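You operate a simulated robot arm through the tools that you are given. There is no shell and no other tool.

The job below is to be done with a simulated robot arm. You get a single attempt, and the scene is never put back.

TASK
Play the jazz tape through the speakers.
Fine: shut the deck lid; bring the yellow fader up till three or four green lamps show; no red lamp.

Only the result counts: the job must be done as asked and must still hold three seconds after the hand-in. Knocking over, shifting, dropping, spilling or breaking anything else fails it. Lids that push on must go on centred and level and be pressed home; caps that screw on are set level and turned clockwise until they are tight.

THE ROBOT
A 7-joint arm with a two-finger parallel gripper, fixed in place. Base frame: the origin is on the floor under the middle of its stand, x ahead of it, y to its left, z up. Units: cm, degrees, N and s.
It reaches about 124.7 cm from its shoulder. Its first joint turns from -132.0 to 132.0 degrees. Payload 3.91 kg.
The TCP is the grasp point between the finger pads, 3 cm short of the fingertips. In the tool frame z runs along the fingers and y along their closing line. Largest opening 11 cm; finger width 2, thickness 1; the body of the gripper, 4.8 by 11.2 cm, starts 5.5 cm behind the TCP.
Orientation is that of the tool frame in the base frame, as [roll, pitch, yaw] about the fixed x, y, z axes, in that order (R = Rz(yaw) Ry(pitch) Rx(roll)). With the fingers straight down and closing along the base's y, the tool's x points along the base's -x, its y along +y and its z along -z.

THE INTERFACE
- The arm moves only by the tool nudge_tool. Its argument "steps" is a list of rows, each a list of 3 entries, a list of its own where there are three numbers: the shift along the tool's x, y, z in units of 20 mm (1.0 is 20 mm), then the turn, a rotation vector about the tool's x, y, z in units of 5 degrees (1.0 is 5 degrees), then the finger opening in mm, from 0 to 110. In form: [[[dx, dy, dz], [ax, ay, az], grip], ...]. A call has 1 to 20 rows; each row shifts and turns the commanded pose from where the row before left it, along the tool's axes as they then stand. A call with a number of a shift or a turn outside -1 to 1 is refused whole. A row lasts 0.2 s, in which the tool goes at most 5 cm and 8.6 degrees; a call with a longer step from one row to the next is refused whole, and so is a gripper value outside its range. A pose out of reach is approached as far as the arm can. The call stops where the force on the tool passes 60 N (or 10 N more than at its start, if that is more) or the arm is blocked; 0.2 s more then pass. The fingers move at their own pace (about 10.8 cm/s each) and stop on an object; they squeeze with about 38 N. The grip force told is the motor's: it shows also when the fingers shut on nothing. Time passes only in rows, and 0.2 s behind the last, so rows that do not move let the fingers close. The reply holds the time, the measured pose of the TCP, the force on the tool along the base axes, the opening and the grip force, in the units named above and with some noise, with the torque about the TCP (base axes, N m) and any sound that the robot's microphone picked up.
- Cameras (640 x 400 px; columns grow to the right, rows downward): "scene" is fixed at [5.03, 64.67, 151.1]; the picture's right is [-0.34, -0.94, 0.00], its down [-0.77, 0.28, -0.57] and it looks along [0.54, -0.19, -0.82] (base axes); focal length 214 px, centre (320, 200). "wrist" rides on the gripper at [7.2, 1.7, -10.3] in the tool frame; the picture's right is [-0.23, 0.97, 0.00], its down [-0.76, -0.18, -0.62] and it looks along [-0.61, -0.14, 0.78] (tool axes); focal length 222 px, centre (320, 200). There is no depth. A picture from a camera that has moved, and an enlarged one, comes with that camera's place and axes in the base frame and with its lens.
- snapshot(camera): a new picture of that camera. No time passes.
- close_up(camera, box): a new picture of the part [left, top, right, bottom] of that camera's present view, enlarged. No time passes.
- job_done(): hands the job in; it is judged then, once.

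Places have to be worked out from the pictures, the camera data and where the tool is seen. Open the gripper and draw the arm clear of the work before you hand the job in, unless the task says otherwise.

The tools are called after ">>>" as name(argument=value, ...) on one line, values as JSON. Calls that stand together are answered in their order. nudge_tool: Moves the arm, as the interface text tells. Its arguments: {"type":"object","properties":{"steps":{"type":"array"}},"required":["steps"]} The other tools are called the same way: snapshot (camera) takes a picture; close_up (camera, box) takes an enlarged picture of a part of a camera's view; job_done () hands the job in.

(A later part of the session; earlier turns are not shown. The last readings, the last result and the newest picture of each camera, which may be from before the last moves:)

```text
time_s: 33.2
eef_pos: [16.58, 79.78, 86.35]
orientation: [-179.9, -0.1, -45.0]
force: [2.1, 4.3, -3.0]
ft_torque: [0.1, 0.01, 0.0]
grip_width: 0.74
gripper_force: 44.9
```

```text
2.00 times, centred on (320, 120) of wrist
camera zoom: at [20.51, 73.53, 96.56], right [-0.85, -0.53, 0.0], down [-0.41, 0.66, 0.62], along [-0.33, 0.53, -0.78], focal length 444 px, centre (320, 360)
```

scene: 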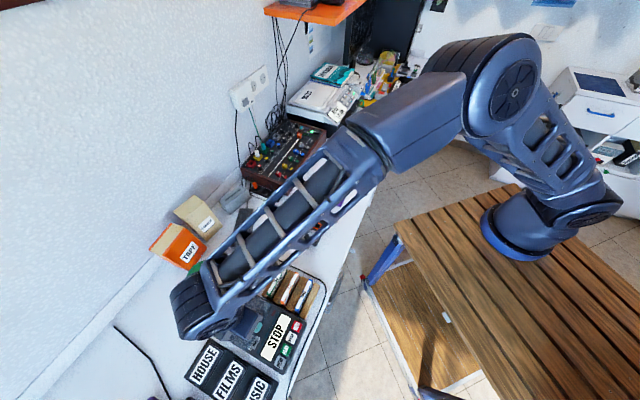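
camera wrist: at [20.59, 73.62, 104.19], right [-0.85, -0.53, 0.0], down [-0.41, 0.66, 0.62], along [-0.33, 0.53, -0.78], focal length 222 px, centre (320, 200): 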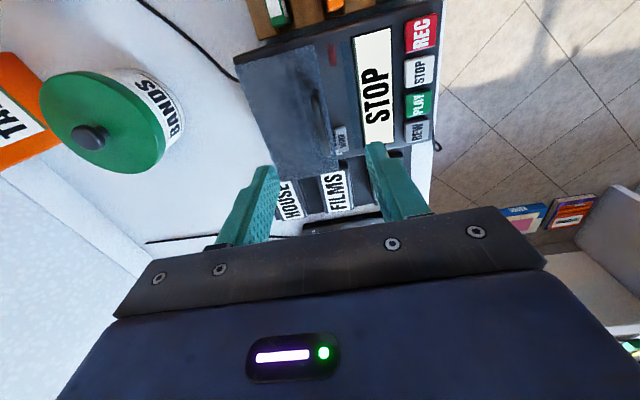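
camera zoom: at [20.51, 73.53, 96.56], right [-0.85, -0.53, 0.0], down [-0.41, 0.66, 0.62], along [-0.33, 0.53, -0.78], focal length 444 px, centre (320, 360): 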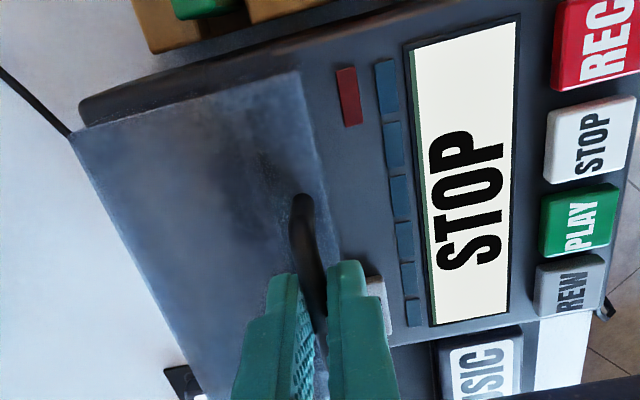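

The bar is held (0.74 cm wide). I'll try the first ~10° of an opening arc about a rear hinge (1.1 cm back, 1.1 cm up) and check forces and picture.

>>> nudge_tool(steps=[[[0, -0.26, -0.29], [0, 0, 0], 0], [[0, -0.28, -0.26], [0, 0, 0], 0]])

>>> close_up(camera="wrist", box=[220, 20, 420, 220])

>>> close_up(camera="scene", box=[170, 240, 350, 400])

```text
time_s: 33.8
eef_pos: [17.38, 80.59, 87.46]
orientation: [-180.0, 0.0, -45.0]
force: [2.0, 3.6, -6.9]
ft_torque: [-0.09, -0.09, -0.11]
grip_width: 0.73
gripper_force: 44.5
```

```text
2.00 times, centred on (320, 120) of wrist
camera zoom: at [21.26, 74.3, 97.65], right [-0.85, -0.53, 0.0], down [-0.41, 0.66, 0.62], along [-0.33, 0.53, -0.78], focal length 444 px, centre (320, 360)
```

zoom: 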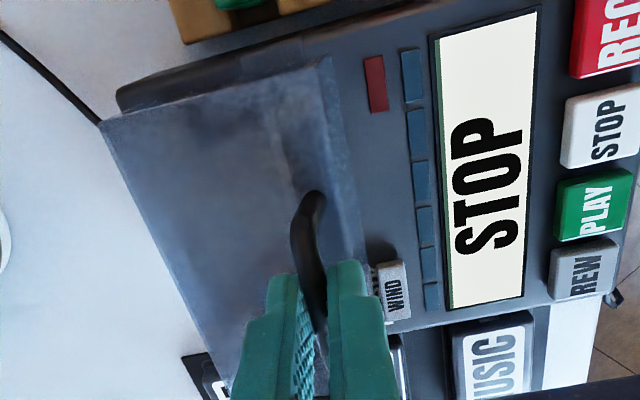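

```text
2.50 times, centred on (260, 320) of scene
camera zoom: at [5.03, 64.67, 151.1], right [-0.34, -0.94, 0.0], down [-0.77, 0.28, -0.57], along [0.54, -0.19, -0.82], focal length 536 px, centre (470, -100)
```

zoom: 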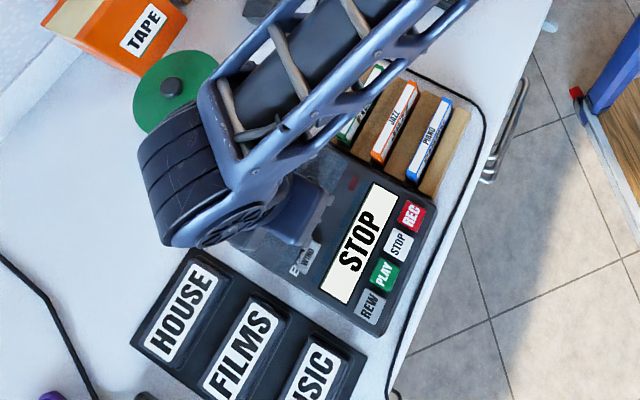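

The lid follows (7 N pull). Continue the arc in small steps to ~40°.

>>> nudge_tool(steps=[[[0, -0.31, -0.24], [0, 0, 0], 0], [[0, -0.32, -0.21], [0, 0, 0], 0], [[0, -0.34, -0.18], [0, 0, 0], 0], [[0, -0.36, -0.15], [0, 0, 0], 0], [[0, -0.37, -0.12], [0, 0, 0], 0], [[0, -0.38, -0.08], [0, 0, 0], 0]])

>>> close_up(camera="wrist", box=[180, 0, 420, 220])

>>> close_up(camera="scene", box=[170, 240, 350, 400])

```text
time_s: 35.2
eef_pos: [20.31, 83.53, 89.37]
orientation: [180.0, 0.1, -45.0]
force: [-1.7, 1.3, -5.6]
ft_torque: [-0.1, 0.0, -0.41]
grip_width: 0.74
gripper_force: 44.9
```

```text
1.82 times, centred on (300, 110) of wrist
camera zoom: at [24.21, 77.24, 99.66], right [-0.85, -0.53, 0.0], down [-0.41, 0.66, 0.62], along [-0.33, 0.53, -0.78], focal length 404 px, centre (356, 364)
```

zoom: 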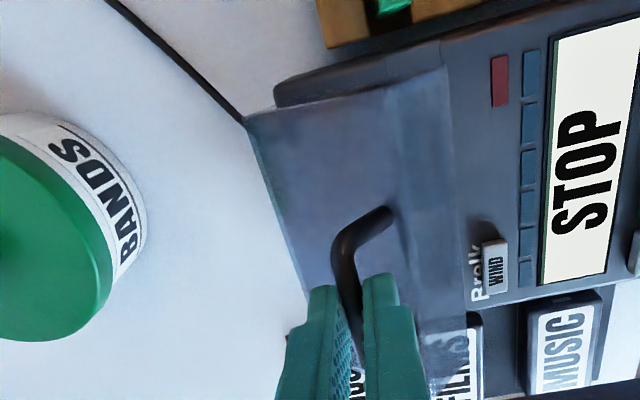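

```text
2.50 times, centred on (260, 320) of scene
camera zoom: at [5.03, 64.67, 151.1], right [-0.34, -0.94, 0.0], down [-0.77, 0.28, -0.57], along [0.54, -0.19, -0.82], focal length 536 px, centre (470, -100)
```

zoom: 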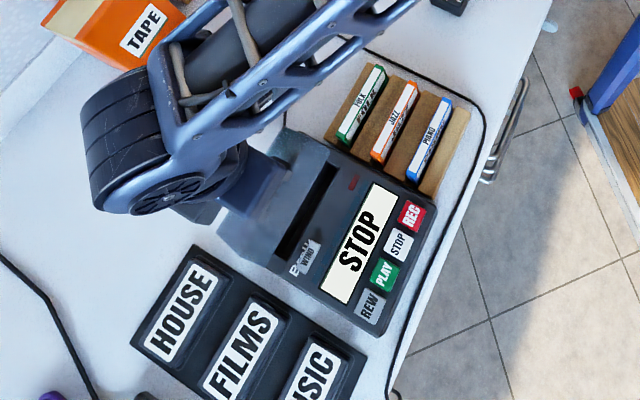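

The lid is swinging up smoothly and a dark slot/well is appearing beneath. Continue the arc to ~80°.

>>> nudge_tool(steps=[[[0, -0.385, -0.05], [0, 0, 0], 0], [[0, -0.385, -0.02], [0, 0, 0], 0], [[0, -0.385, 0.02], [0, 0, 0], 0], [[0, -0.385, 0.05], [0, 0, 0], 0], [[0, -0.38, 0.085], [0, 0, 0], 0], [[0, -0.37, 0.115], [0, 0, 0], 0], [[0, -0.355, 0.15], [0, 0, 0], 0], [[0, -0.345, 0.175], [0, 0, 0], 0]])

>>> snapshot(camera="wrist")

>>> close_up(camera="scene", box=[170, 240, 350, 400])

```text
time_s: 37.0
eef_pos: [24.53, 87.66, 88.21]
orientation: [179.9, 0.0, -44.9]
force: [-6.7, -4.4, -9.5]
ft_torque: [-0.17, 0.12, -0.67]
grip_width: 0.73
gripper_force: 45.3
```

```text
taken
camera wrist: at [28.44, 81.46, 98.52], right [-0.85, -0.53, 0.0], down [-0.41, 0.66, 0.62], along [-0.33, 0.53, -0.78], focal length 222 px, centre (320, 200)
```

wrist: 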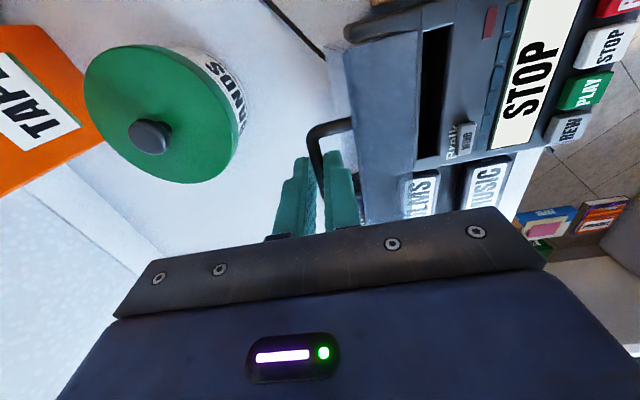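

```text
2.50 times, centred on (260, 320) of scene
camera zoom: at [5.03, 64.67, 151.1], right [-0.34, -0.94, 0.0], down [-0.77, 0.28, -0.57], along [0.54, -0.19, -0.82], focal length 536 px, centre (470, -100)
```

zoom: 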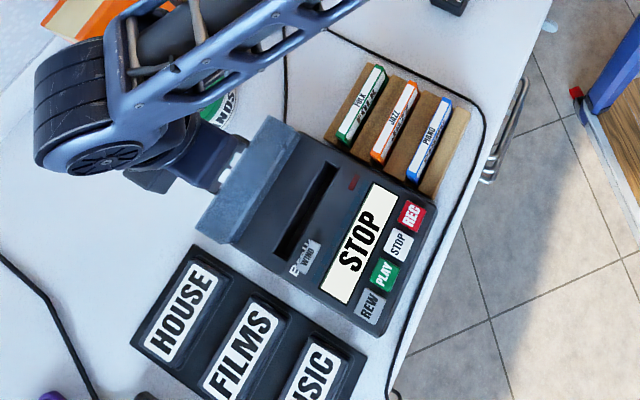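

The lid is up about 80°, revealing a narrow upright slot: the tape goes in standing on edge. I'll push the lid a bit further so it should rest open, watching the force.

>>> nudge_tool(steps=[[[0, -0.33, 0.2], [0, 0, 0], 0], [[0, -0.31, 0.23], [0, 0, 0], 0]])

>>> close_up(camera="wrist", box=[250, 0, 530, 230])

```text
time_s: 37.6
eef_pos: [25.54, 88.5, 87.32]
orientation: [179.8, -0.1, -44.9]
force: [-11.5, -14.0, -17.2]
ft_torque: [-0.3, 0.31, -0.63]
grip_width: 0.74
gripper_force: 45.1
```

```text
1.74 times, centred on (390, 115) of wrist
camera zoom: at [29.32, 82.36, 97.57], right [-0.85, -0.53, 0.0], down [-0.41, 0.67, 0.62], along [-0.33, 0.53, -0.78], focal length 386 px, centre (198, 348)
```

zoom: 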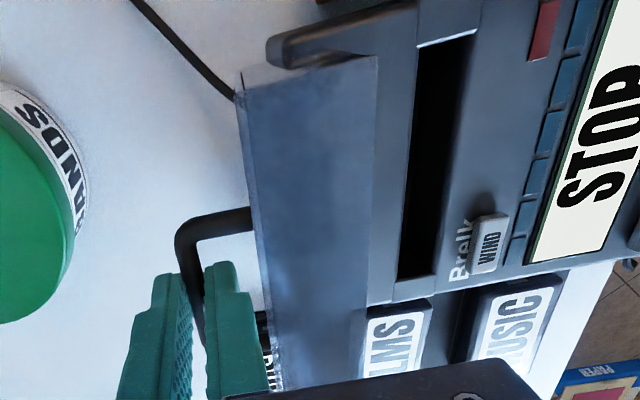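

The force is mostly radial (my hinge radius is a little too big), so the lid isn't at its stop. I'll relax inward 0.4 cm, then follow the arc another ~10°.

>>> nudge_tool(steps=[[[0, 0.12, 0.15], [0, 0, 0], 0], [[0, -0.25, 0.24], [0, 0, 0], 0], [[0, -0.23, 0.27], [0, 0, 0], 0]])

>>> close_up(camera="wrist", box=[250, 0, 530, 230])

```text
time_s: 38.4
eef_pos: [25.95, 89.18, 86.21]
orientation: [-179.8, 0.1, -44.9]
force: [1.4, 6.7, 4.0]
ft_torque: [-0.02, -0.2, -0.61]
grip_width: 0.73
gripper_force: 44.8
```

```text
1.74 times, centred on (390, 115) of wrist
camera zoom: at [29.92, 82.9, 96.5], right [-0.85, -0.53, 0.0], down [-0.41, 0.66, 0.62], along [-0.33, 0.53, -0.78], focal length 386 px, centre (198, 348)
```

zoom: 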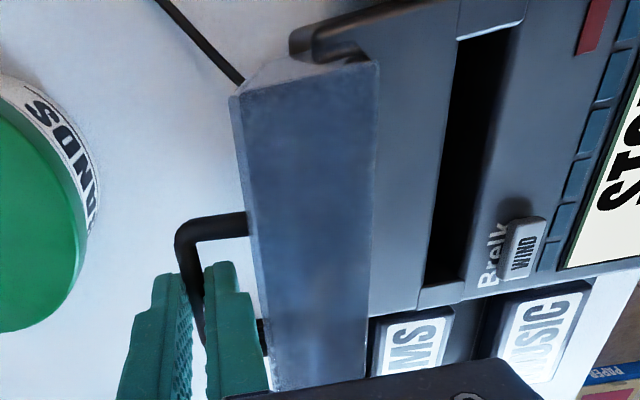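

Forces are low now; lid is near 98°. Continue another ~8° to see if there is a stop.

>>> nudge_tool(steps=[[[0, -0.22, 0.27], [0, 0, 0], 0], [[0, -0.2, 0.29], [0, 0, 0], 0]])

>>> close_up(camera="wrist", box=[250, 0, 530, 230])

```text
time_s: 39.0
eef_pos: [25.83, 89.67, 84.8]
orientation: [179.6, 0.0, -44.7]
force: [-37.0, -34.6, -14.7]
ft_torque: [-0.04, 0.1, -0.91]
grip_width: 0.81
gripper_force: 44.8
```

```text
1.74 times, centred on (390, 115) of wrist
camera zoom: at [29.8, 83.35, 95.06], right [-0.85, -0.53, 0.01], down [-0.41, 0.67, 0.62], along [-0.34, 0.52, -0.78], focal length 386 px, centre (198, 348)
```

zoom: 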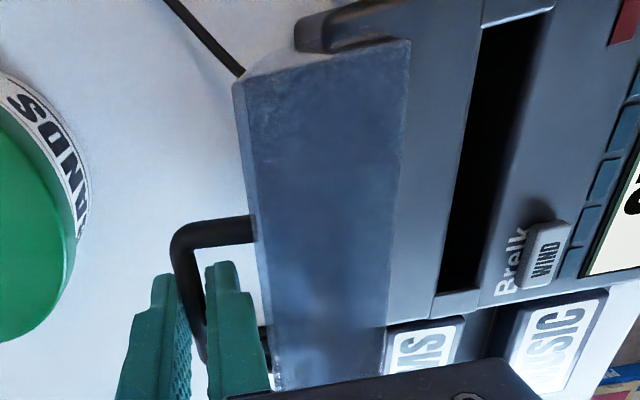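

A firm stop was reached (about 50 N) near ~103°. I'll ease off 0.4 cm, open only to 15 mm (the front finger sits between bar and lid), then rise straight up.

>>> nudge_tool(steps=[[[0, 0.2, -0.15], [0, 0, 0], 0], [[0, 0, 0], [0, 0, 0], 8], [[0, 0, 0], [0, 0, 0], 15], [[0, 0, 0], [0, 0, 0], 15]])

>>> close_up(camera="wrist", box=[250, 0, 530, 230])

```text
time_s: 40.0
eef_pos: [26.36, 89.5, 85.37]
orientation: [-179.9, 0.0, -44.9]
force: [-1.3, -1.6, 0.7]
ft_torque: [-0.03, -0.01, -0.01]
grip_width: 1.6
gripper_force: 1.0
```

```text
1.74 times, centred on (390, 115) of wrist
camera zoom: at [30.26, 83.16, 95.67], right [-0.85, -0.53, 0.0], down [-0.41, 0.66, 0.62], along [-0.33, 0.53, -0.78], focal length 386 px, centre (198, 348)
```

zoom: 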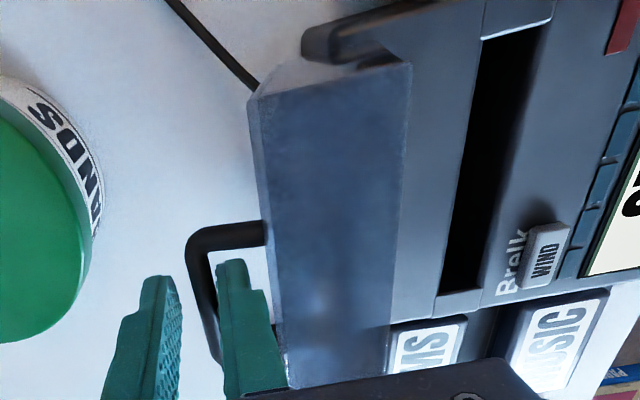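

Fingers are free of the bar with near-zero force. Rising slowly.

>>> nudge_tool(steps=[[[0, 0, -0.4], [0, 0, 0], 15], [[0, 0, -0.4], [0, 0, 0], 15], [[0, 0, -0.6], [0, 0, 0], 15]])

>>> close_up(camera="wrist", box=[250, 0, 530, 230])

```text
time_s: 40.8
eef_pos: [26.24, 89.38, 88.17]
orientation: [180.0, 0.0, -45.0]
force: [-0.4, -0.4, 1.1]
ft_torque: [0.02, 0.01, 0.02]
grip_width: 1.5
gripper_force: 0.0
```

```text
1.74 times, centred on (390, 115) of wrist
camera zoom: at [30.17, 83.16, 98.43], right [-0.85, -0.53, 0.0], down [-0.41, 0.66, 0.62], along [-0.33, 0.53, -0.78], focal length 386 px, centre (198, 348)
```

zoom: 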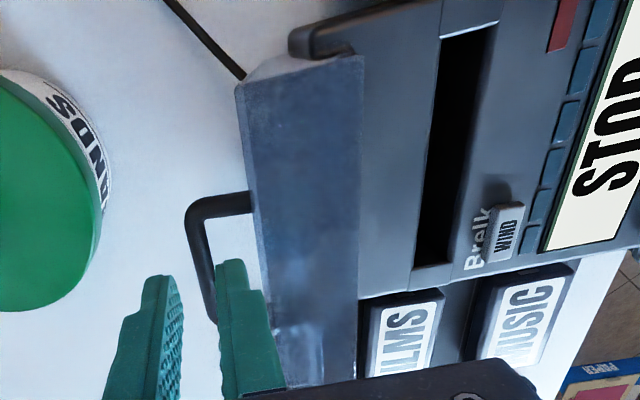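

The lid rests open against its stop. The slot measures roughly s -39.7…-50.2, n 68.5…70.6 at z≈78.6. Now I'll rise and move to the right of the tape rack to see the tapes' side profile and lean.

>>> nudge_tool(steps=[[[0, 0, -1], [0, 0, 0], 15], [[0, 0, -1], [0, 0, 0], 30], [[0, 0, -1], [0, 0, 0], 60], [[0, 0, -1], [0, 0, 0], 60], [[0, 0, -1], [0, 0, 0], 60], [[1, 1, 0], [0, 0, 0], 60], [[1, 1, 0], [0, 0, 0], 60], [[1, 1, 0], [0, 0, 0], 60], [[1, 1, 0], [0, 0, 0], 60], [[1, 1, 0], [0, 0, 0], 60], [[1, 1, 0], [0, 0, 0], 60], [[1, 1, 0], [0, 0, 0], 60], [[1, 1, 0], [0, 0, 0], 60], [[1, 1, 0], [0, 0, 0], 60], [[1, 0, 0], [0, 0, 0], 60], [[1, 0, 0], [0, 0, 0], 60], [[1, 0, 0], [0, 0, 0], 60], [[1, 0, 0], [0, 0, 0], 60]])

>>> snapshot(camera="wrist")

>>> close_up(camera="scene", box=[170, 240, 350, 400])

```text
time_s: 44.6
eef_pos: [32.03, 58.34, 98.18]
orientation: [-180.0, -0.1, -45.0]
force: [-0.6, -0.3, 0.5]
ft_torque: [0.0, -0.01, -0.02]
grip_width: 5.98
gripper_force: 0.1
```

```text
taken
camera wrist: at [35.87, 52.06, 108.39], right [-0.85, -0.53, 0.0], down [-0.41, 0.66, 0.62], along [-0.33, 0.53, -0.78], focal length 222 px, centre (320, 200)
```

wrist: 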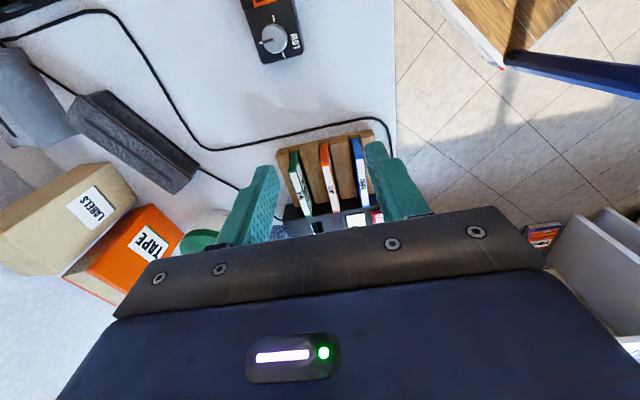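

```text
2.50 times, centred on (260, 320) of scene
camera zoom: at [5.03, 64.67, 151.1], right [-0.34, -0.94, 0.0], down [-0.77, 0.28, -0.57], along [0.54, -0.19, -0.82], focal length 536 px, centre (470, -100)
```

zoom: 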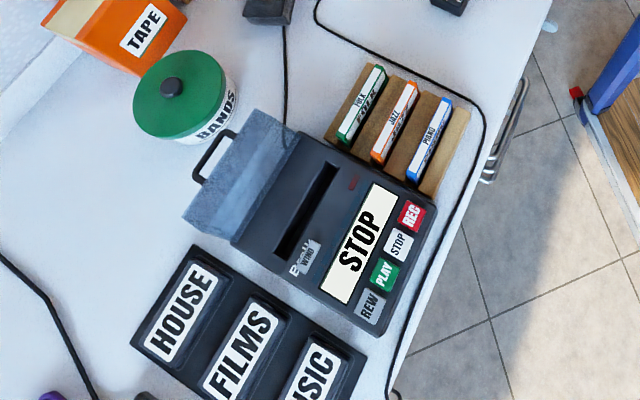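

The scene shows the lid open and everything else in place. Enlarging the rack in the wrist view to measure the tapes.

>>> close_up(camera="wrist", box=[260, 120, 400, 230])

>>> close_up(camera="scene", box=[255, 255, 335, 320])

```text
3.64 times, centred on (330, 175) of wrist
camera zoom: at [35.87, 52.06, 108.39], right [-0.85, -0.53, 0.0], down [-0.41, 0.66, 0.62], along [-0.33, 0.53, -0.78], focal length 808 px, centre (284, 291)
```

zoom: 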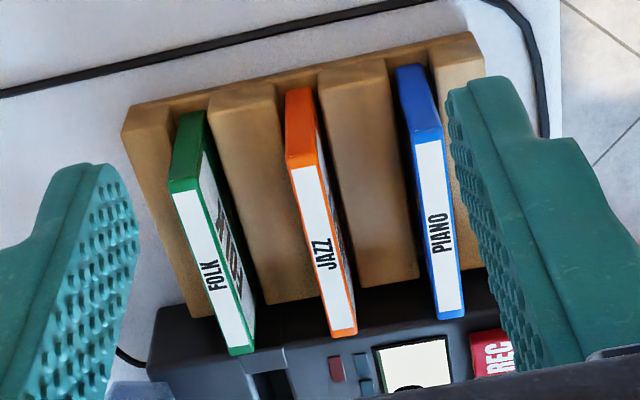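

```text
6.15 times, centred on (295, 288) of scene
camera zoom: at [5.03, 64.67, 151.1], right [-0.34, -0.94, 0.0], down [-0.77, 0.28, -0.57], along [0.54, -0.19, -0.82], focal length 1320 px, centre (474, -338)
```

zoom: 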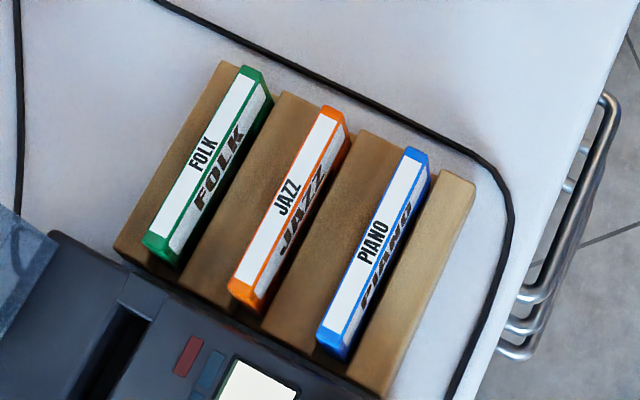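

Tapes stand upright about 4 cm apart; JAZZ (orange) spine centre ≈ s=-32.1, n=65.0, top z≈80.2, ~1.5 cm thick, sticking ~4 cm above the rack. I'll move above it with a 3.2 cm opening and check alignment at z≈88.

>>> nudge_tool(steps=[[[-1, -0.1, 0], [0, 0, 0], 45], [[-1, -0.1, 0], [0, 0, 0], 32], [[-1, -0.1, 0], [0, 0, 0], 32], [[-1, -0.1, 0.5], [0, 0, 0], 32], [[-1, -0.1, 1], [0, 0, 0], 32], [[-1, -0.05, 1], [0, 0, 0], 32], [[-0.75, 0, 1], [0, 0, 0], 32], [[0, 0, 1], [0, 0, 0], 32], [[0, 0, 0.6], [0, 0, 0], 32]])

>>> snapshot(camera="wrist")

>>> close_up(camera="wrist", box=[220, 20, 420, 220])

```text
time_s: 46.6
eef_pos: [23.2, 68.76, 87.93]
orientation: [179.9, 0.0, -44.9]
force: [0.0, 0.0, -0.3]
ft_torque: [0.02, -0.02, 0.01]
grip_width: 3.21
gripper_force: 0.1
```

```text
taken
camera wrist: at [27.05, 62.4, 98.16], right [-0.85, -0.53, 0.0], down [-0.41, 0.66, 0.62], along [-0.33, 0.53, -0.78], focal length 222 px, centre (320, 200)
```

wrist: 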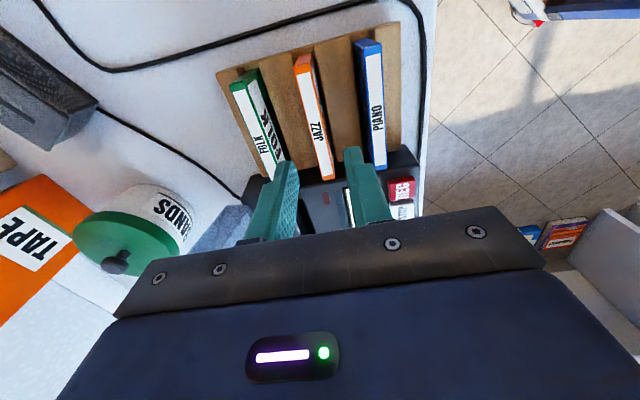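

```text
2.00 times, centred on (320, 120) of wrist
camera zoom: at [27.05, 62.4, 98.16], right [-0.85, -0.53, 0.0], down [-0.41, 0.66, 0.62], along [-0.33, 0.53, -0.78], focal length 444 px, centre (320, 360)
```

zoom: 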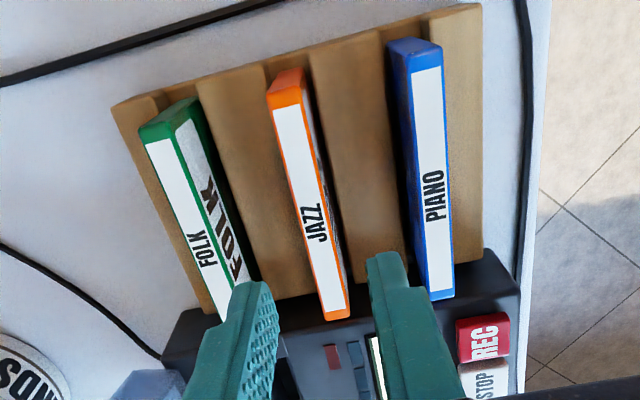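

Alignment is very good: the JAZZ spine lies centred between the fingers (error ≈1 mm). Descending 6.5 cm so the tips overlap ~1.8 cm of the tape, then closing.

>>> nudge_tool(steps=[[[0, 0, 1], [0, 0, 0], 32], [[0, 0, 1], [0, 0, 0], 32], [[0, 0, 0.7], [0, 0, 0], 32], [[0, 0, 0.55], [0, 0, 0], 32], [[0, 0, 0], [0, 0, 0], 32]])

>>> close_up(camera="wrist", box=[220, 20, 420, 220])

```text
time_s: 47.8
eef_pos: [23.15, 68.69, 81.44]
orientation: [-180.0, 0.1, -44.9]
force: [0.7, -1.1, -0.5]
ft_torque: [0.02, 0.03, 0.0]
grip_width: 3.19
gripper_force: 0.0
```

```text
2.00 times, centred on (320, 120) of wrist
camera zoom: at [27.07, 62.42, 91.68], right [-0.85, -0.53, 0.0], down [-0.41, 0.66, 0.62], along [-0.33, 0.53, -0.78], focal length 444 px, centre (320, 360)
```

zoom: 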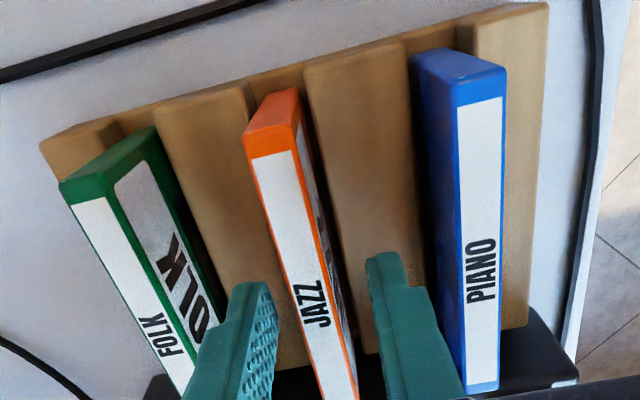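

Fingers straddle JAZZ cleanly. Closing the grip.

>>> nudge_tool(steps=[[[0, 0, 0], [0, 0, 0], 20], [[0, 0, 0], [0, 0, 0], 12], [[0, 0, 0], [0, 0, 0], 5], [[0, 0, 0], [0, 0, 0], 0], [[0, 0, 0], [0, 0, 0], 0]])

>>> close_up(camera="wrist", box=[220, 20, 420, 220])

```text
time_s: 49.0
eef_pos: [23.19, 68.67, 81.54]
orientation: [180.0, 0.0, -44.9]
force: [0.8, -0.8, 0.3]
ft_torque: [-0.01, 0.01, -0.01]
grip_width: 1.16
gripper_force: 38.1
```

```text
2.00 times, centred on (320, 120) of wrist
camera zoom: at [27.07, 62.41, 91.7], right [-0.85, -0.53, 0.0], down [-0.41, 0.66, 0.62], along [-0.33, 0.53, -0.78], focal length 444 px, centre (320, 360)
```

zoom: 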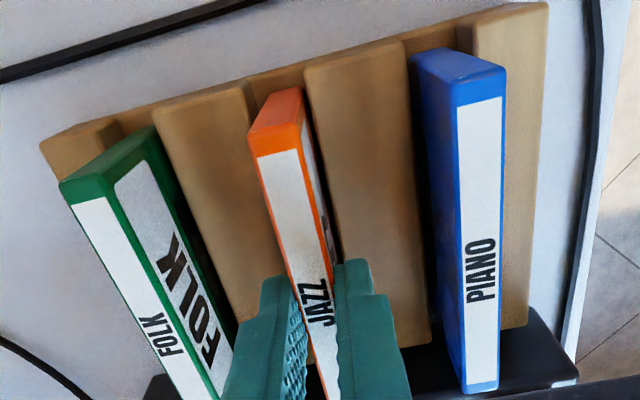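

Held at 1.16 cm thickness (a standard cassette). Lifting straight up.

>>> nudge_tool(steps=[[[0, 0, -0.4], [0, 0, 0], 0], [[0, 0, -0.6], [0, 0, 0], 0], [[0, 0, -0.8], [0, 0, 0], 0], [[0, 0, -1], [0, 0, 0], 0], [[0, 0, -1], [0, 0, 0], 0], [[0, 0, -1], [0, 0, 0], 0], [[0, 0, -1], [0, 0, 0], 0], [[0, 0, -1], [0, 0, 0], 0]])

>>> snapshot(camera="wrist")

>>> snapshot(camera="scene")

```text
time_s: 50.8
eef_pos: [23.1, 68.59, 94.97]
orientation: [-180.0, 0.0, -44.9]
force: [-0.7, -0.3, -0.3]
ft_torque: [0.0, 0.01, -0.01]
grip_width: 1.19
gripper_force: 38.5
```

```text
taken
camera wrist: at [27.05, 62.32, 105.3], right [-0.85, -0.53, 0.0], down [-0.41, 0.66, 0.62], along [-0.33, 0.53, -0.78], focal length 222 px, centre (320, 200)
```

wrist: 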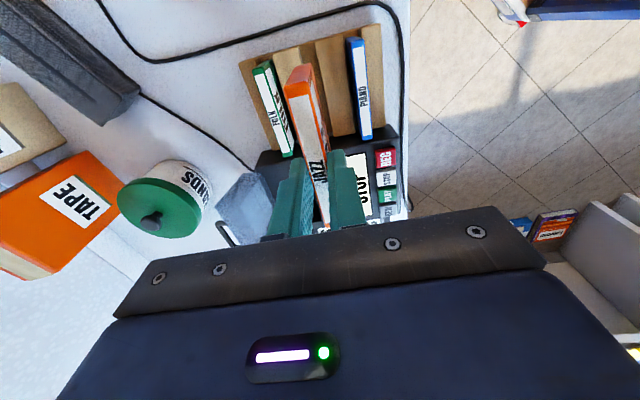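

```text
taken
```

scene: 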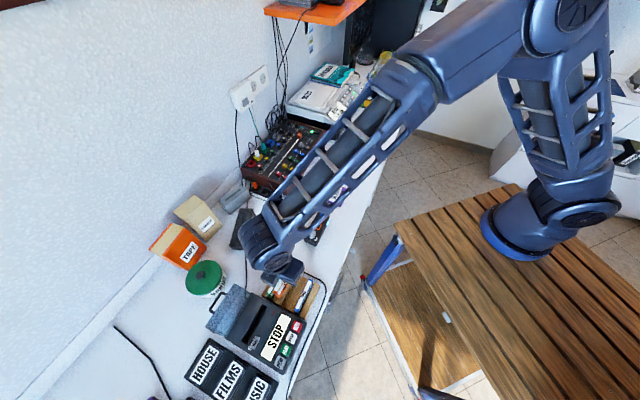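

JAZZ is lifted clear. Enlarging to measure how the tape sits in the grip.

>>> close_up(camera="wrist", box=[240, 40, 400, 240])

```text
2.00 times, centred on (320, 140) of wrist
camera zoom: at [27.05, 62.32, 105.3], right [-0.85, -0.53, 0.0], down [-0.41, 0.66, 0.62], along [-0.33, 0.53, -0.78], focal length 444 px, centre (320, 320)
```

zoom: 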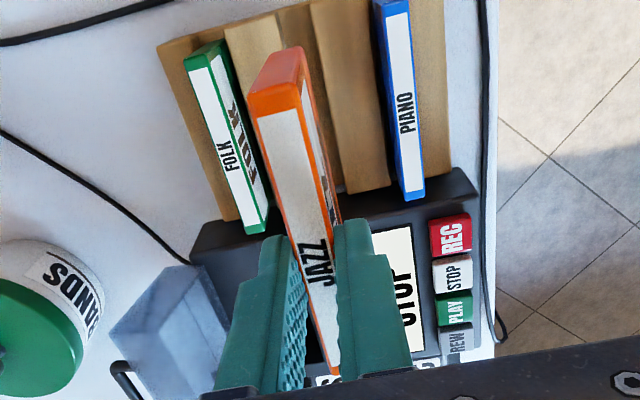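

Tape is square in the grip (TCP n≈64.8, spine n≈64.9, s from ≈-27.4). Now moving over the deck slot (s≈-45, n≈69.5) at the same height.

>>> nudge_tool(steps=[[[-1, -0.35, 0], [0, 0, 0], 0], [[-1, -0.35, 0], [0, 0, 0], 0], [[-1, -0.35, 0], [0, 0, 0], 0], [[-1, -0.35, 0], [0, 0, 0], 0], [[-1, -0.35, 0], [0, 0, 0], 0], [[-1, -0.35, 0], [0, 0, 0], 0], [[-0.4, -0.25, 0], [0, 0, 0], 0], [[0, 0, 0], [0, 0, 0], 0]])

>>> snapshot(camera="wrist")

>>> close_up(camera="wrist", box=[220, 0, 420, 220])

>>> close_up(camera="scene", box=[190, 250, 330, 390])

```text
time_s: 52.6
eef_pos: [17.47, 80.87, 95.09]
orientation: [180.0, 0.0, -45.1]
force: [0.1, -0.8, 0.3]
ft_torque: [0.02, 0.0, 0.03]
grip_width: 1.19
gripper_force: 37.7
```

```text
taken
camera wrist: at [21.38, 74.73, 105.3], right [-0.85, -0.53, 0.0], down [-0.41, 0.66, 0.62], along [-0.33, 0.53, -0.78], focal length 222 px, centre (320, 200)
```

wrist: 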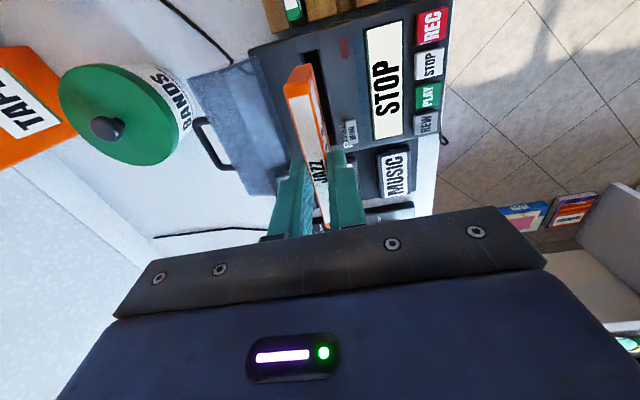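

```text
1.82 times, centred on (320, 110) of wrist
camera zoom: at [21.38, 74.73, 105.3], right [-0.85, -0.53, 0.0], down [-0.41, 0.66, 0.62], along [-0.33, 0.53, -0.78], focal length 404 px, centre (320, 364)
```

zoom: 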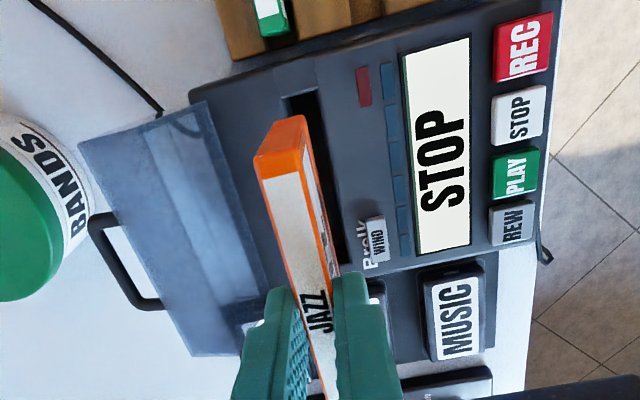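

```text
2.86 times, centred on (260, 320) of scene
camera zoom: at [5.03, 64.67, 151.1], right [-0.34, -0.94, 0.0], down [-0.77, 0.28, -0.57], along [0.54, -0.19, -0.82], focal length 613 px, centre (491, -143)
```

zoom: 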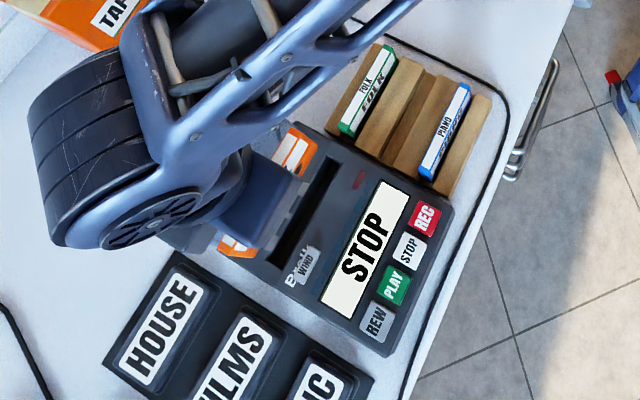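

TCP is at s=-44.83, n=69.54, and the slot measures n 68.5–70.45 with its right end at s≈-39.7: well centred across. I need the tape's end position along s more precisely, so I'll zoom in on it.

>>> close_up(camera="wrist", box=[270, 30, 350, 110])

>>> close_up(camera="wrist", box=[290, 100, 370, 230])

```text
5.00 times, centred on (310, 70) of wrist
camera zoom: at [21.38, 74.73, 105.3], right [-0.85, -0.53, 0.0], down [-0.41, 0.66, 0.62], along [-0.33, 0.53, -0.78], focal length 1111 px, centre (370, 850)
```

zoom: 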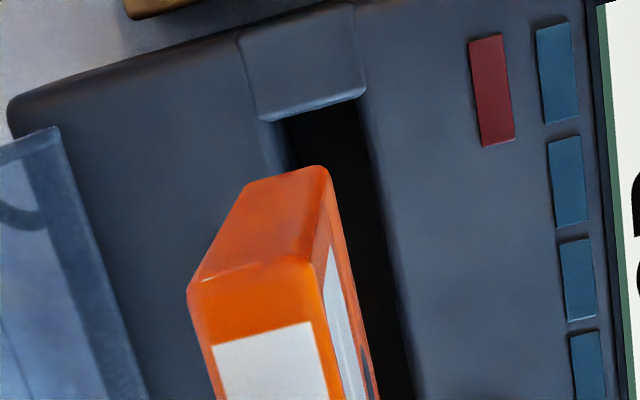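

```text
3.08 times, centred on (330, 165) of wrist
camera zoom: at [21.38, 74.73, 105.3], right [-0.85, -0.53, 0.0], down [-0.41, 0.66, 0.62], along [-0.33, 0.53, -0.78], focal length 684 px, centre (289, 308)
```

zoom: 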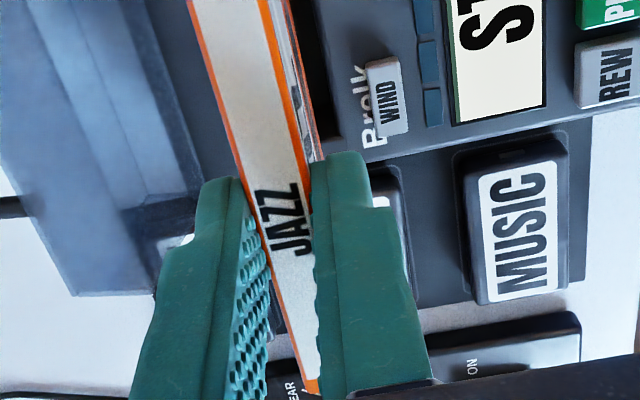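

The tape's right end is at s≈-39.70 versus the slot's right end at ≈-39.75, with slot length ≈10.4 vs tape ≈10.0, so I'll shift 0.3 cm left and lower until the tape's bottom is ~1.3 cm above the deck.

>>> nudge_tool(steps=[[[-0.15, 0, 0.5], [0, 0, 0], 0], [[0, 0, 1], [0, 0, 0], 0], [[0, 0, 1], [0, 0, 0], 0], [[0, 0, 1], [0, 0, 0], 0], [[0, 0, 0.2], [0, 0, 0], 0], [[0, 0, 0], [0, 0, 0], 0]])

>>> close_up(camera="wrist", box=[260, 10, 380, 110])

>>> close_up(camera="wrist", box=[270, 60, 400, 230])

>>> close_up(camera="scene", box=[210, 270, 310, 370])

```text
time_s: 54.0
eef_pos: [17.31, 81.27, 87.58]
orientation: [180.0, -0.1, -44.9]
force: [0.3, 0.2, 0.5]
ft_torque: [0.0, 0.01, -0.01]
grip_width: 1.16
gripper_force: 37.5
```

```text
4.00 times, centred on (320, 60) of wrist
camera zoom: at [21.12, 74.88, 97.89], right [-0.85, -0.53, 0.0], down [-0.41, 0.66, 0.62], along [-0.33, 0.53, -0.78], focal length 888 px, centre (320, 760)
```

zoom: 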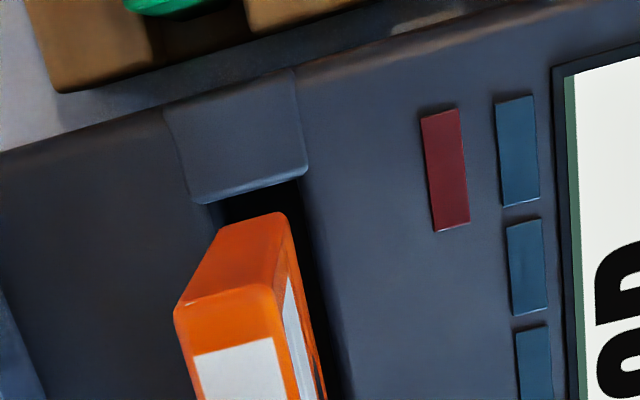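

```text
2.35 times, centred on (335, 145) of wrist
camera zoom: at [21.12, 74.88, 97.89], right [-0.85, -0.53, 0.0], down [-0.41, 0.66, 0.62], along [-0.33, 0.53, -0.78], focal length 523 px, centre (285, 329)
```

zoom: 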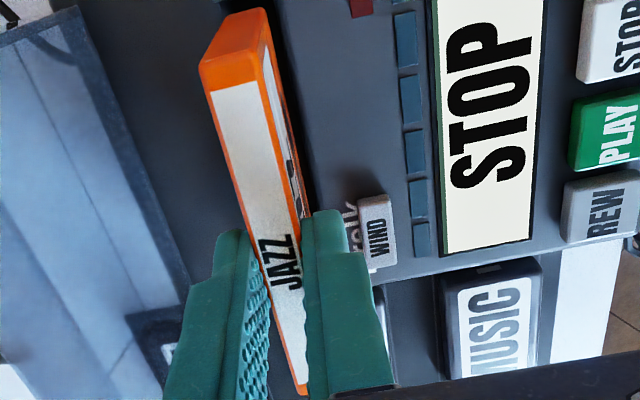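

```text
4.00 times, centred on (260, 320) of scene
camera zoom: at [5.03, 64.67, 151.1], right [-0.34, -0.94, 0.0], down [-0.77, 0.28, -0.57], along [0.54, -0.19, -0.82], focal length 858 px, centre (560, -280)
```

zoom: 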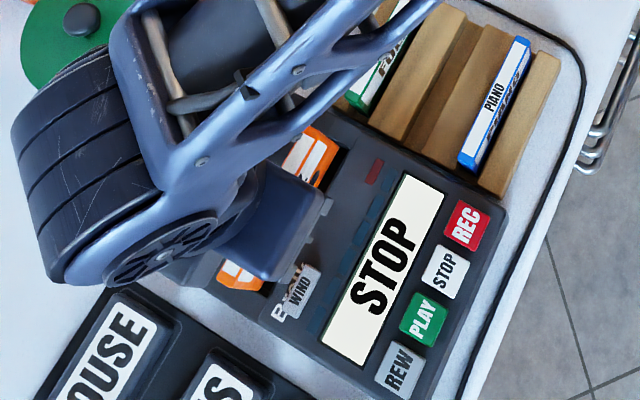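

Tape is centred across the slot (n≈69.5 vs slot centre 69.49) and has ~0.3 cm gap at the right end. Lowering 2 cm in small steps while watching the force.

>>> nudge_tool(steps=[[[0, 0.05, 0.25], [0, 0, 0], 0], [[0, 0, 0.25], [0, 0, 0], 0], [[0, 0, 0.25], [0, 0, 0], 0], [[0, 0, 0.25], [0, 0, 0], 0]])

>>> close_up(camera="wrist", box=[260, 10, 380, 110])

>>> close_up(camera="scene", box=[210, 270, 310, 370])

```text
time_s: 55.0
eef_pos: [17.22, 81.15, 85.63]
orientation: [-179.9, 0.0, -45.1]
force: [-0.8, 0.1, -0.1]
ft_torque: [0.01, 0.01, 0.0]
grip_width: 1.18
gripper_force: 37.4
```

```text
4.00 times, centred on (320, 60) of wrist
camera zoom: at [21.06, 74.85, 95.85], right [-0.85, -0.53, 0.0], down [-0.41, 0.66, 0.62], along [-0.33, 0.53, -0.78], focal length 888 px, centre (320, 760)
```

zoom: 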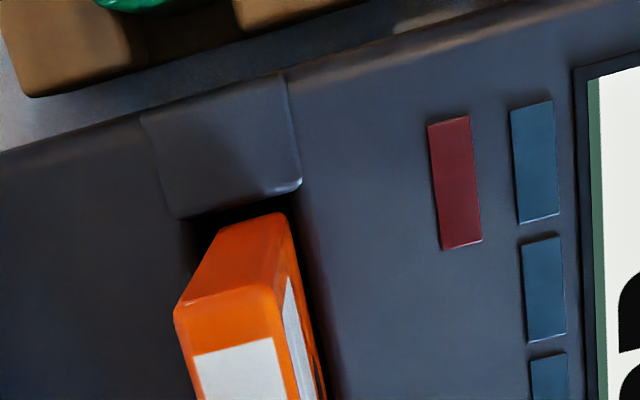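

```text
4.00 times, centred on (260, 320) of scene
camera zoom: at [5.03, 64.67, 151.1], right [-0.34, -0.94, 0.0], down [-0.77, 0.28, -0.57], along [0.54, -0.19, -0.82], focal length 858 px, centre (560, -280)
```

zoom: 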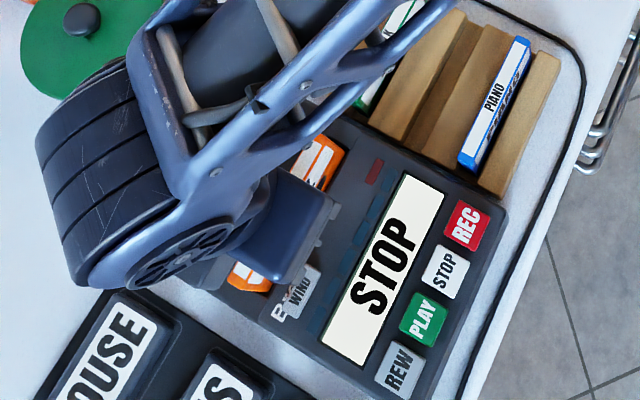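

No contact force, and the tape's lower edge is entering the slot. Continue lowering another 3 cm in small steps.

>>> nudge_tool(steps=[[[0, 0, 0.25], [0, 0, 0], 0], [[0, 0, 0.25], [0, 0, 0], 0], [[0, 0, 0.25], [0, 0, 0], 0], [[0, 0, 0.25], [0, 0, 0], 0], [[0, 0, 0.25], [0, 0, 0], 0], [[0, 0, 0.2], [0, 0, 0], 0]])

>>> close_up(camera="wrist", box=[250, 0, 400, 220])

>>> close_up(camera="scene", box=[210, 270, 310, 370])

```text
time_s: 56.4
eef_pos: [17.09, 81.15, 82.64]
orientation: [180.0, -0.1, -45.0]
force: [-0.2, -0.5, 0.2]
ft_torque: [-0.02, 0.04, 0.0]
grip_width: 1.21
gripper_force: 38.0
```

```text
1.82 times, centred on (325, 110) of wrist
camera zoom: at [21.0, 74.89, 92.93], right [-0.85, -0.53, 0.0], down [-0.41, 0.66, 0.62], along [-0.33, 0.53, -0.78], focal length 404 px, centre (311, 364)
```

zoom: 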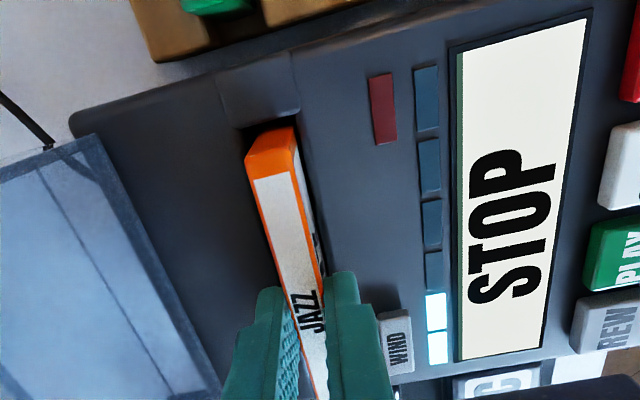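

```text
4.00 times, centred on (260, 320) of scene
camera zoom: at [5.03, 64.67, 151.1], right [-0.34, -0.94, 0.0], down [-0.77, 0.28, -0.57], along [0.54, -0.19, -0.82], focal length 858 px, centre (560, -280)
```

zoom: 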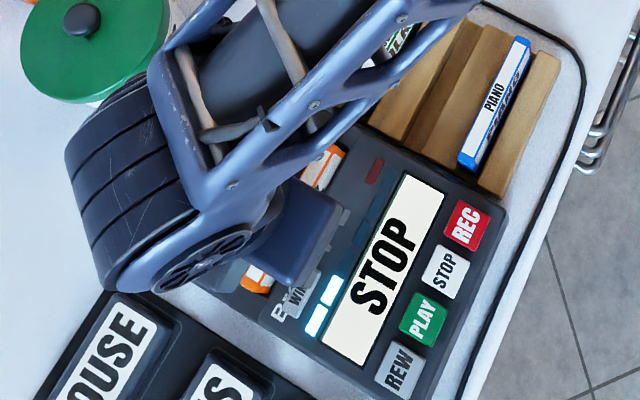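

Two blue lamps on the deck lit up: it senses the tape. Lower another 0.6 cm, gently.

>>> nudge_tool(steps=[[[0, 0, 0.15], [0, 0, 0], 0], [[0, 0, 0.15], [0, 0, 0], 0]])

>>> close_up(camera="wrist", box=[250, 0, 400, 220])

```text
time_s: 57.0
eef_pos: [17.09, 81.24, 82.39]
orientation: [-179.8, 0.2, -44.9]
force: [1.8, -6.0, 36.6]
ft_torque: [-0.19, 0.08, 0.01]
grip_width: 1.21
gripper_force: 37.6
```

```text
1.82 times, centred on (325, 110) of wrist
camera zoom: at [21.0, 74.9, 92.7], right [-0.85, -0.53, 0.0], down [-0.41, 0.66, 0.63], along [-0.33, 0.53, -0.78], focal length 404 px, centre (311, 364)
```

zoom: 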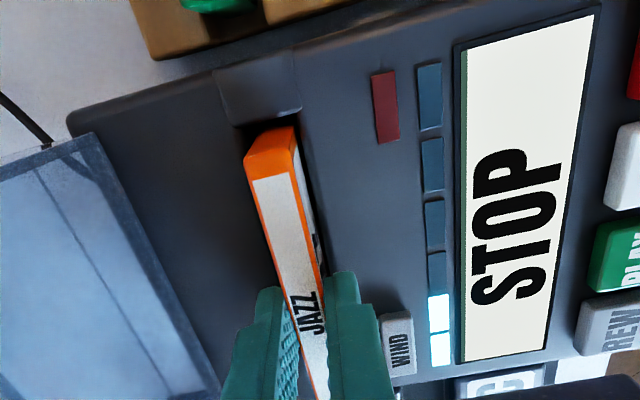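

Contact at 37 N: the tape is seated on the slot's floor. Relieve 0.3 cm, open, and rise.

>>> nudge_tool(steps=[[[0, 0, -0.18], [0, 0, 0], 0], [[0, 0, 0], [0, 0, 0], 15], [[0, 0, 0], [0, 0, 0], 30], [[0, 0, 0], [0, 0, 0], 30], [[0, 0, -0.5], [0, 0, 0], 30], [[0, 0, -1], [0, 0, 0], 30], [[0, 0, -1], [0, 0, 0], 30], [[0, 0, -1], [0, 0, 0], 30]])

>>> close_up(camera="wrist", box=[200, 0, 450, 220])

>>> close_up(camera="scene", box=[210, 270, 310, 370])

```text
time_s: 58.8
eef_pos: [17.02, 81.1, 89.55]
orientation: [180.0, 0.1, -45.0]
force: [0.8, 0.0, -0.2]
ft_torque: [0.0, 0.0, 0.03]
grip_width: 2.99
gripper_force: 0.0
```

```text
1.82 times, centred on (325, 110) of wrist
camera zoom: at [20.99, 74.9, 99.8], right [-0.85, -0.53, 0.0], down [-0.41, 0.66, 0.62], along [-0.33, 0.53, -0.78], focal length 404 px, centre (311, 364)
```

zoom: 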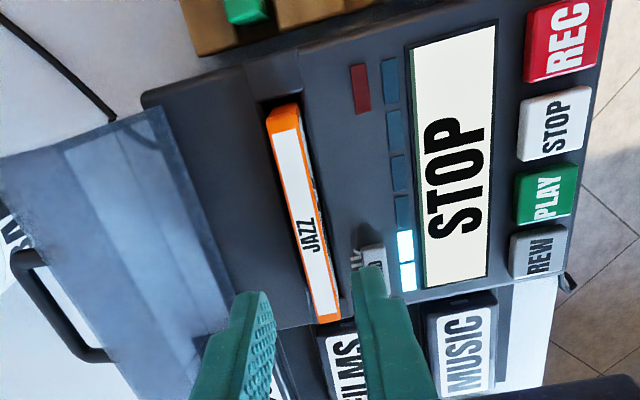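

```text
4.00 times, centred on (260, 320) of scene
camera zoom: at [5.03, 64.67, 151.1], right [-0.34, -0.94, 0.0], down [-0.77, 0.28, -0.57], along [0.54, -0.19, -0.82], focal length 858 px, centre (560, -280)
```

zoom: 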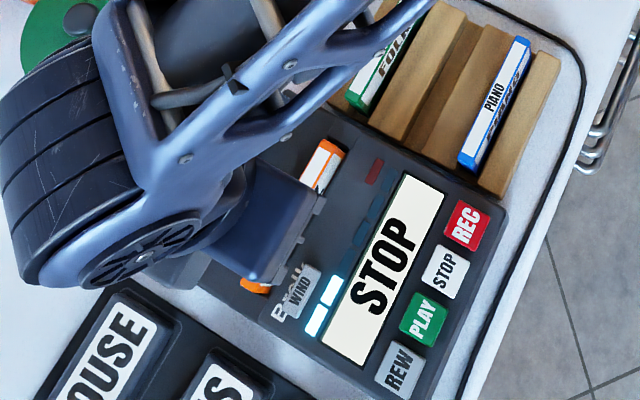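

The tape is seated upright and centred. Next, close the lid by regripping its handle: rise, move back over the bar (s≈-44.6, n≈81.75) with a 15 mm opening, the same path by which I left it.

>>> nudge_tool(steps=[[[0, 0, -1], [0, 0, 0], 30], [[0, 0, -1], [0, 0, 0], 15], [[0.33, -1, 0], [0, 0, 0], 15], [[0, -1, 0], [0, 0, 0], 15], [[0, -1, 0], [0, 0, 0], 15], [[0, -1, 0], [0, 0, 0], 15], [[0, -1, 0], [0, 0, 0], 15], [[0, -1, 0], [0, 0, 0], 15], [[0, -0.18, 0], [0, 0, 0], 15], [[0, 0, 0], [0, 0, 0], 15]])

>>> close_up(camera="wrist", box=[200, 20, 480, 230])

```text
time_s: 61.0
eef_pos: [26.27, 89.5, 93.51]
orientation: [-180.0, 0.1, -45.0]
force: [0.3, -0.5, 0.6]
ft_torque: [0.01, 0.02, -0.02]
grip_width: 1.49
gripper_force: 0.0
```

```text
1.90 times, centred on (340, 125) of wrist
camera zoom: at [30.21, 83.18, 103.74], right [-0.85, -0.53, 0.0], down [-0.41, 0.66, 0.62], along [-0.33, 0.53, -0.78], focal length 423 px, centre (282, 343)
```

zoom: 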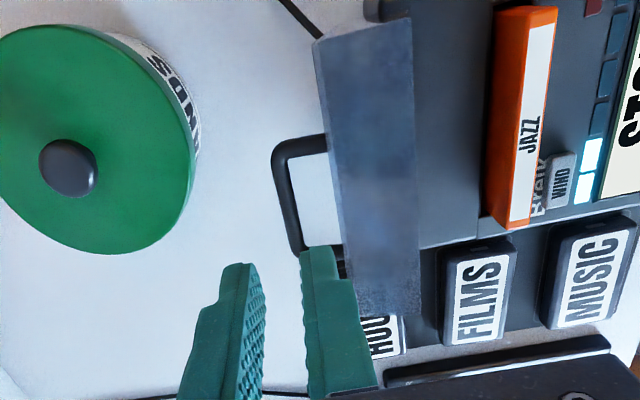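

The bar is at n≈81.4 (TCP 81.86), z≈84.3, so I shift 0.45 cm forward and descend to z≈86.1, then check before closing.

>>> nudge_tool(steps=[[[0, 0.22, 1], [0, 0, 0], 15], [[0, 0, 1], [0, 0, 0], 15], [[0, 0, 0.5], [0, 0, 0], 15], [[0, 0, 0.4], [0, 0, 0], 15], [[0, 0, 0.4], [0, 0, 0], 15], [[0, 0, 0.35], [0, 0, 0], 15], [[0, 0, 0], [0, 0, 0], 15]])

>>> close_up(camera="wrist", box=[220, 40, 460, 230])

```text
time_s: 62.6
eef_pos: [25.97, 89.02, 86.26]
orientation: [-179.9, -0.1, -45.0]
force: [-0.6, -0.3, 0.5]
ft_torque: [-0.02, -0.02, -0.02]
grip_width: 1.49
gripper_force: 0.0
```

```text
2.11 times, centred on (340, 135) of wrist
camera zoom: at [29.91, 82.85, 96.43], right [-0.85, -0.53, 0.0], down [-0.41, 0.66, 0.62], along [-0.33, 0.53, -0.78], focal length 468 px, centre (278, 337)
```

zoom: 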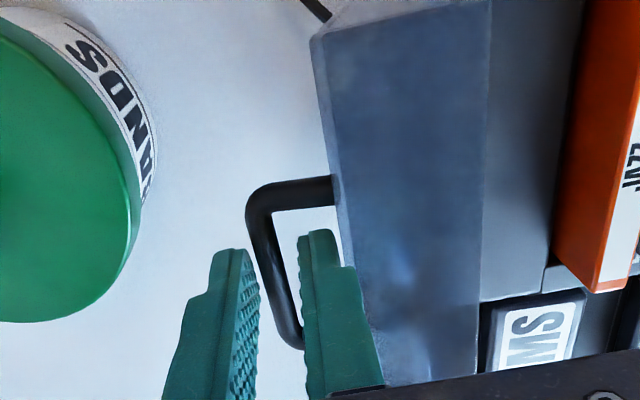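

The bar lies between the two fingers. Lower a touch (0.2 cm) and close.

>>> nudge_tool(steps=[[[0, 0, 0.1], [0, 0, 0], 10], [[0, 0, 0], [0, 0, 0], 4], [[0, 0, 0], [0, 0, 0], 0], [[0, 0, 0], [0, 0, 0], 0]])

>>> close_up(camera="wrist", box=[220, 40, 460, 230])

```text
time_s: 63.6
eef_pos: [26.13, 89.21, 85.92]
orientation: [179.9, 0.0, -45.0]
force: [4.5, 7.9, 4.6]
ft_torque: [0.18, -0.04, -0.65]
grip_width: 0.76
gripper_force: 45.2
```

```text
2.11 times, centred on (340, 135) of wrist
camera zoom: at [29.97, 82.87, 96.27], right [-0.85, -0.53, 0.0], down [-0.41, 0.66, 0.62], along [-0.33, 0.53, -0.78], focal length 468 px, centre (278, 337)
```

zoom: 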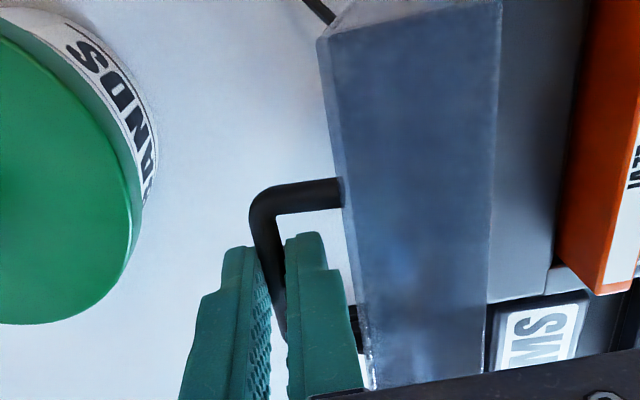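

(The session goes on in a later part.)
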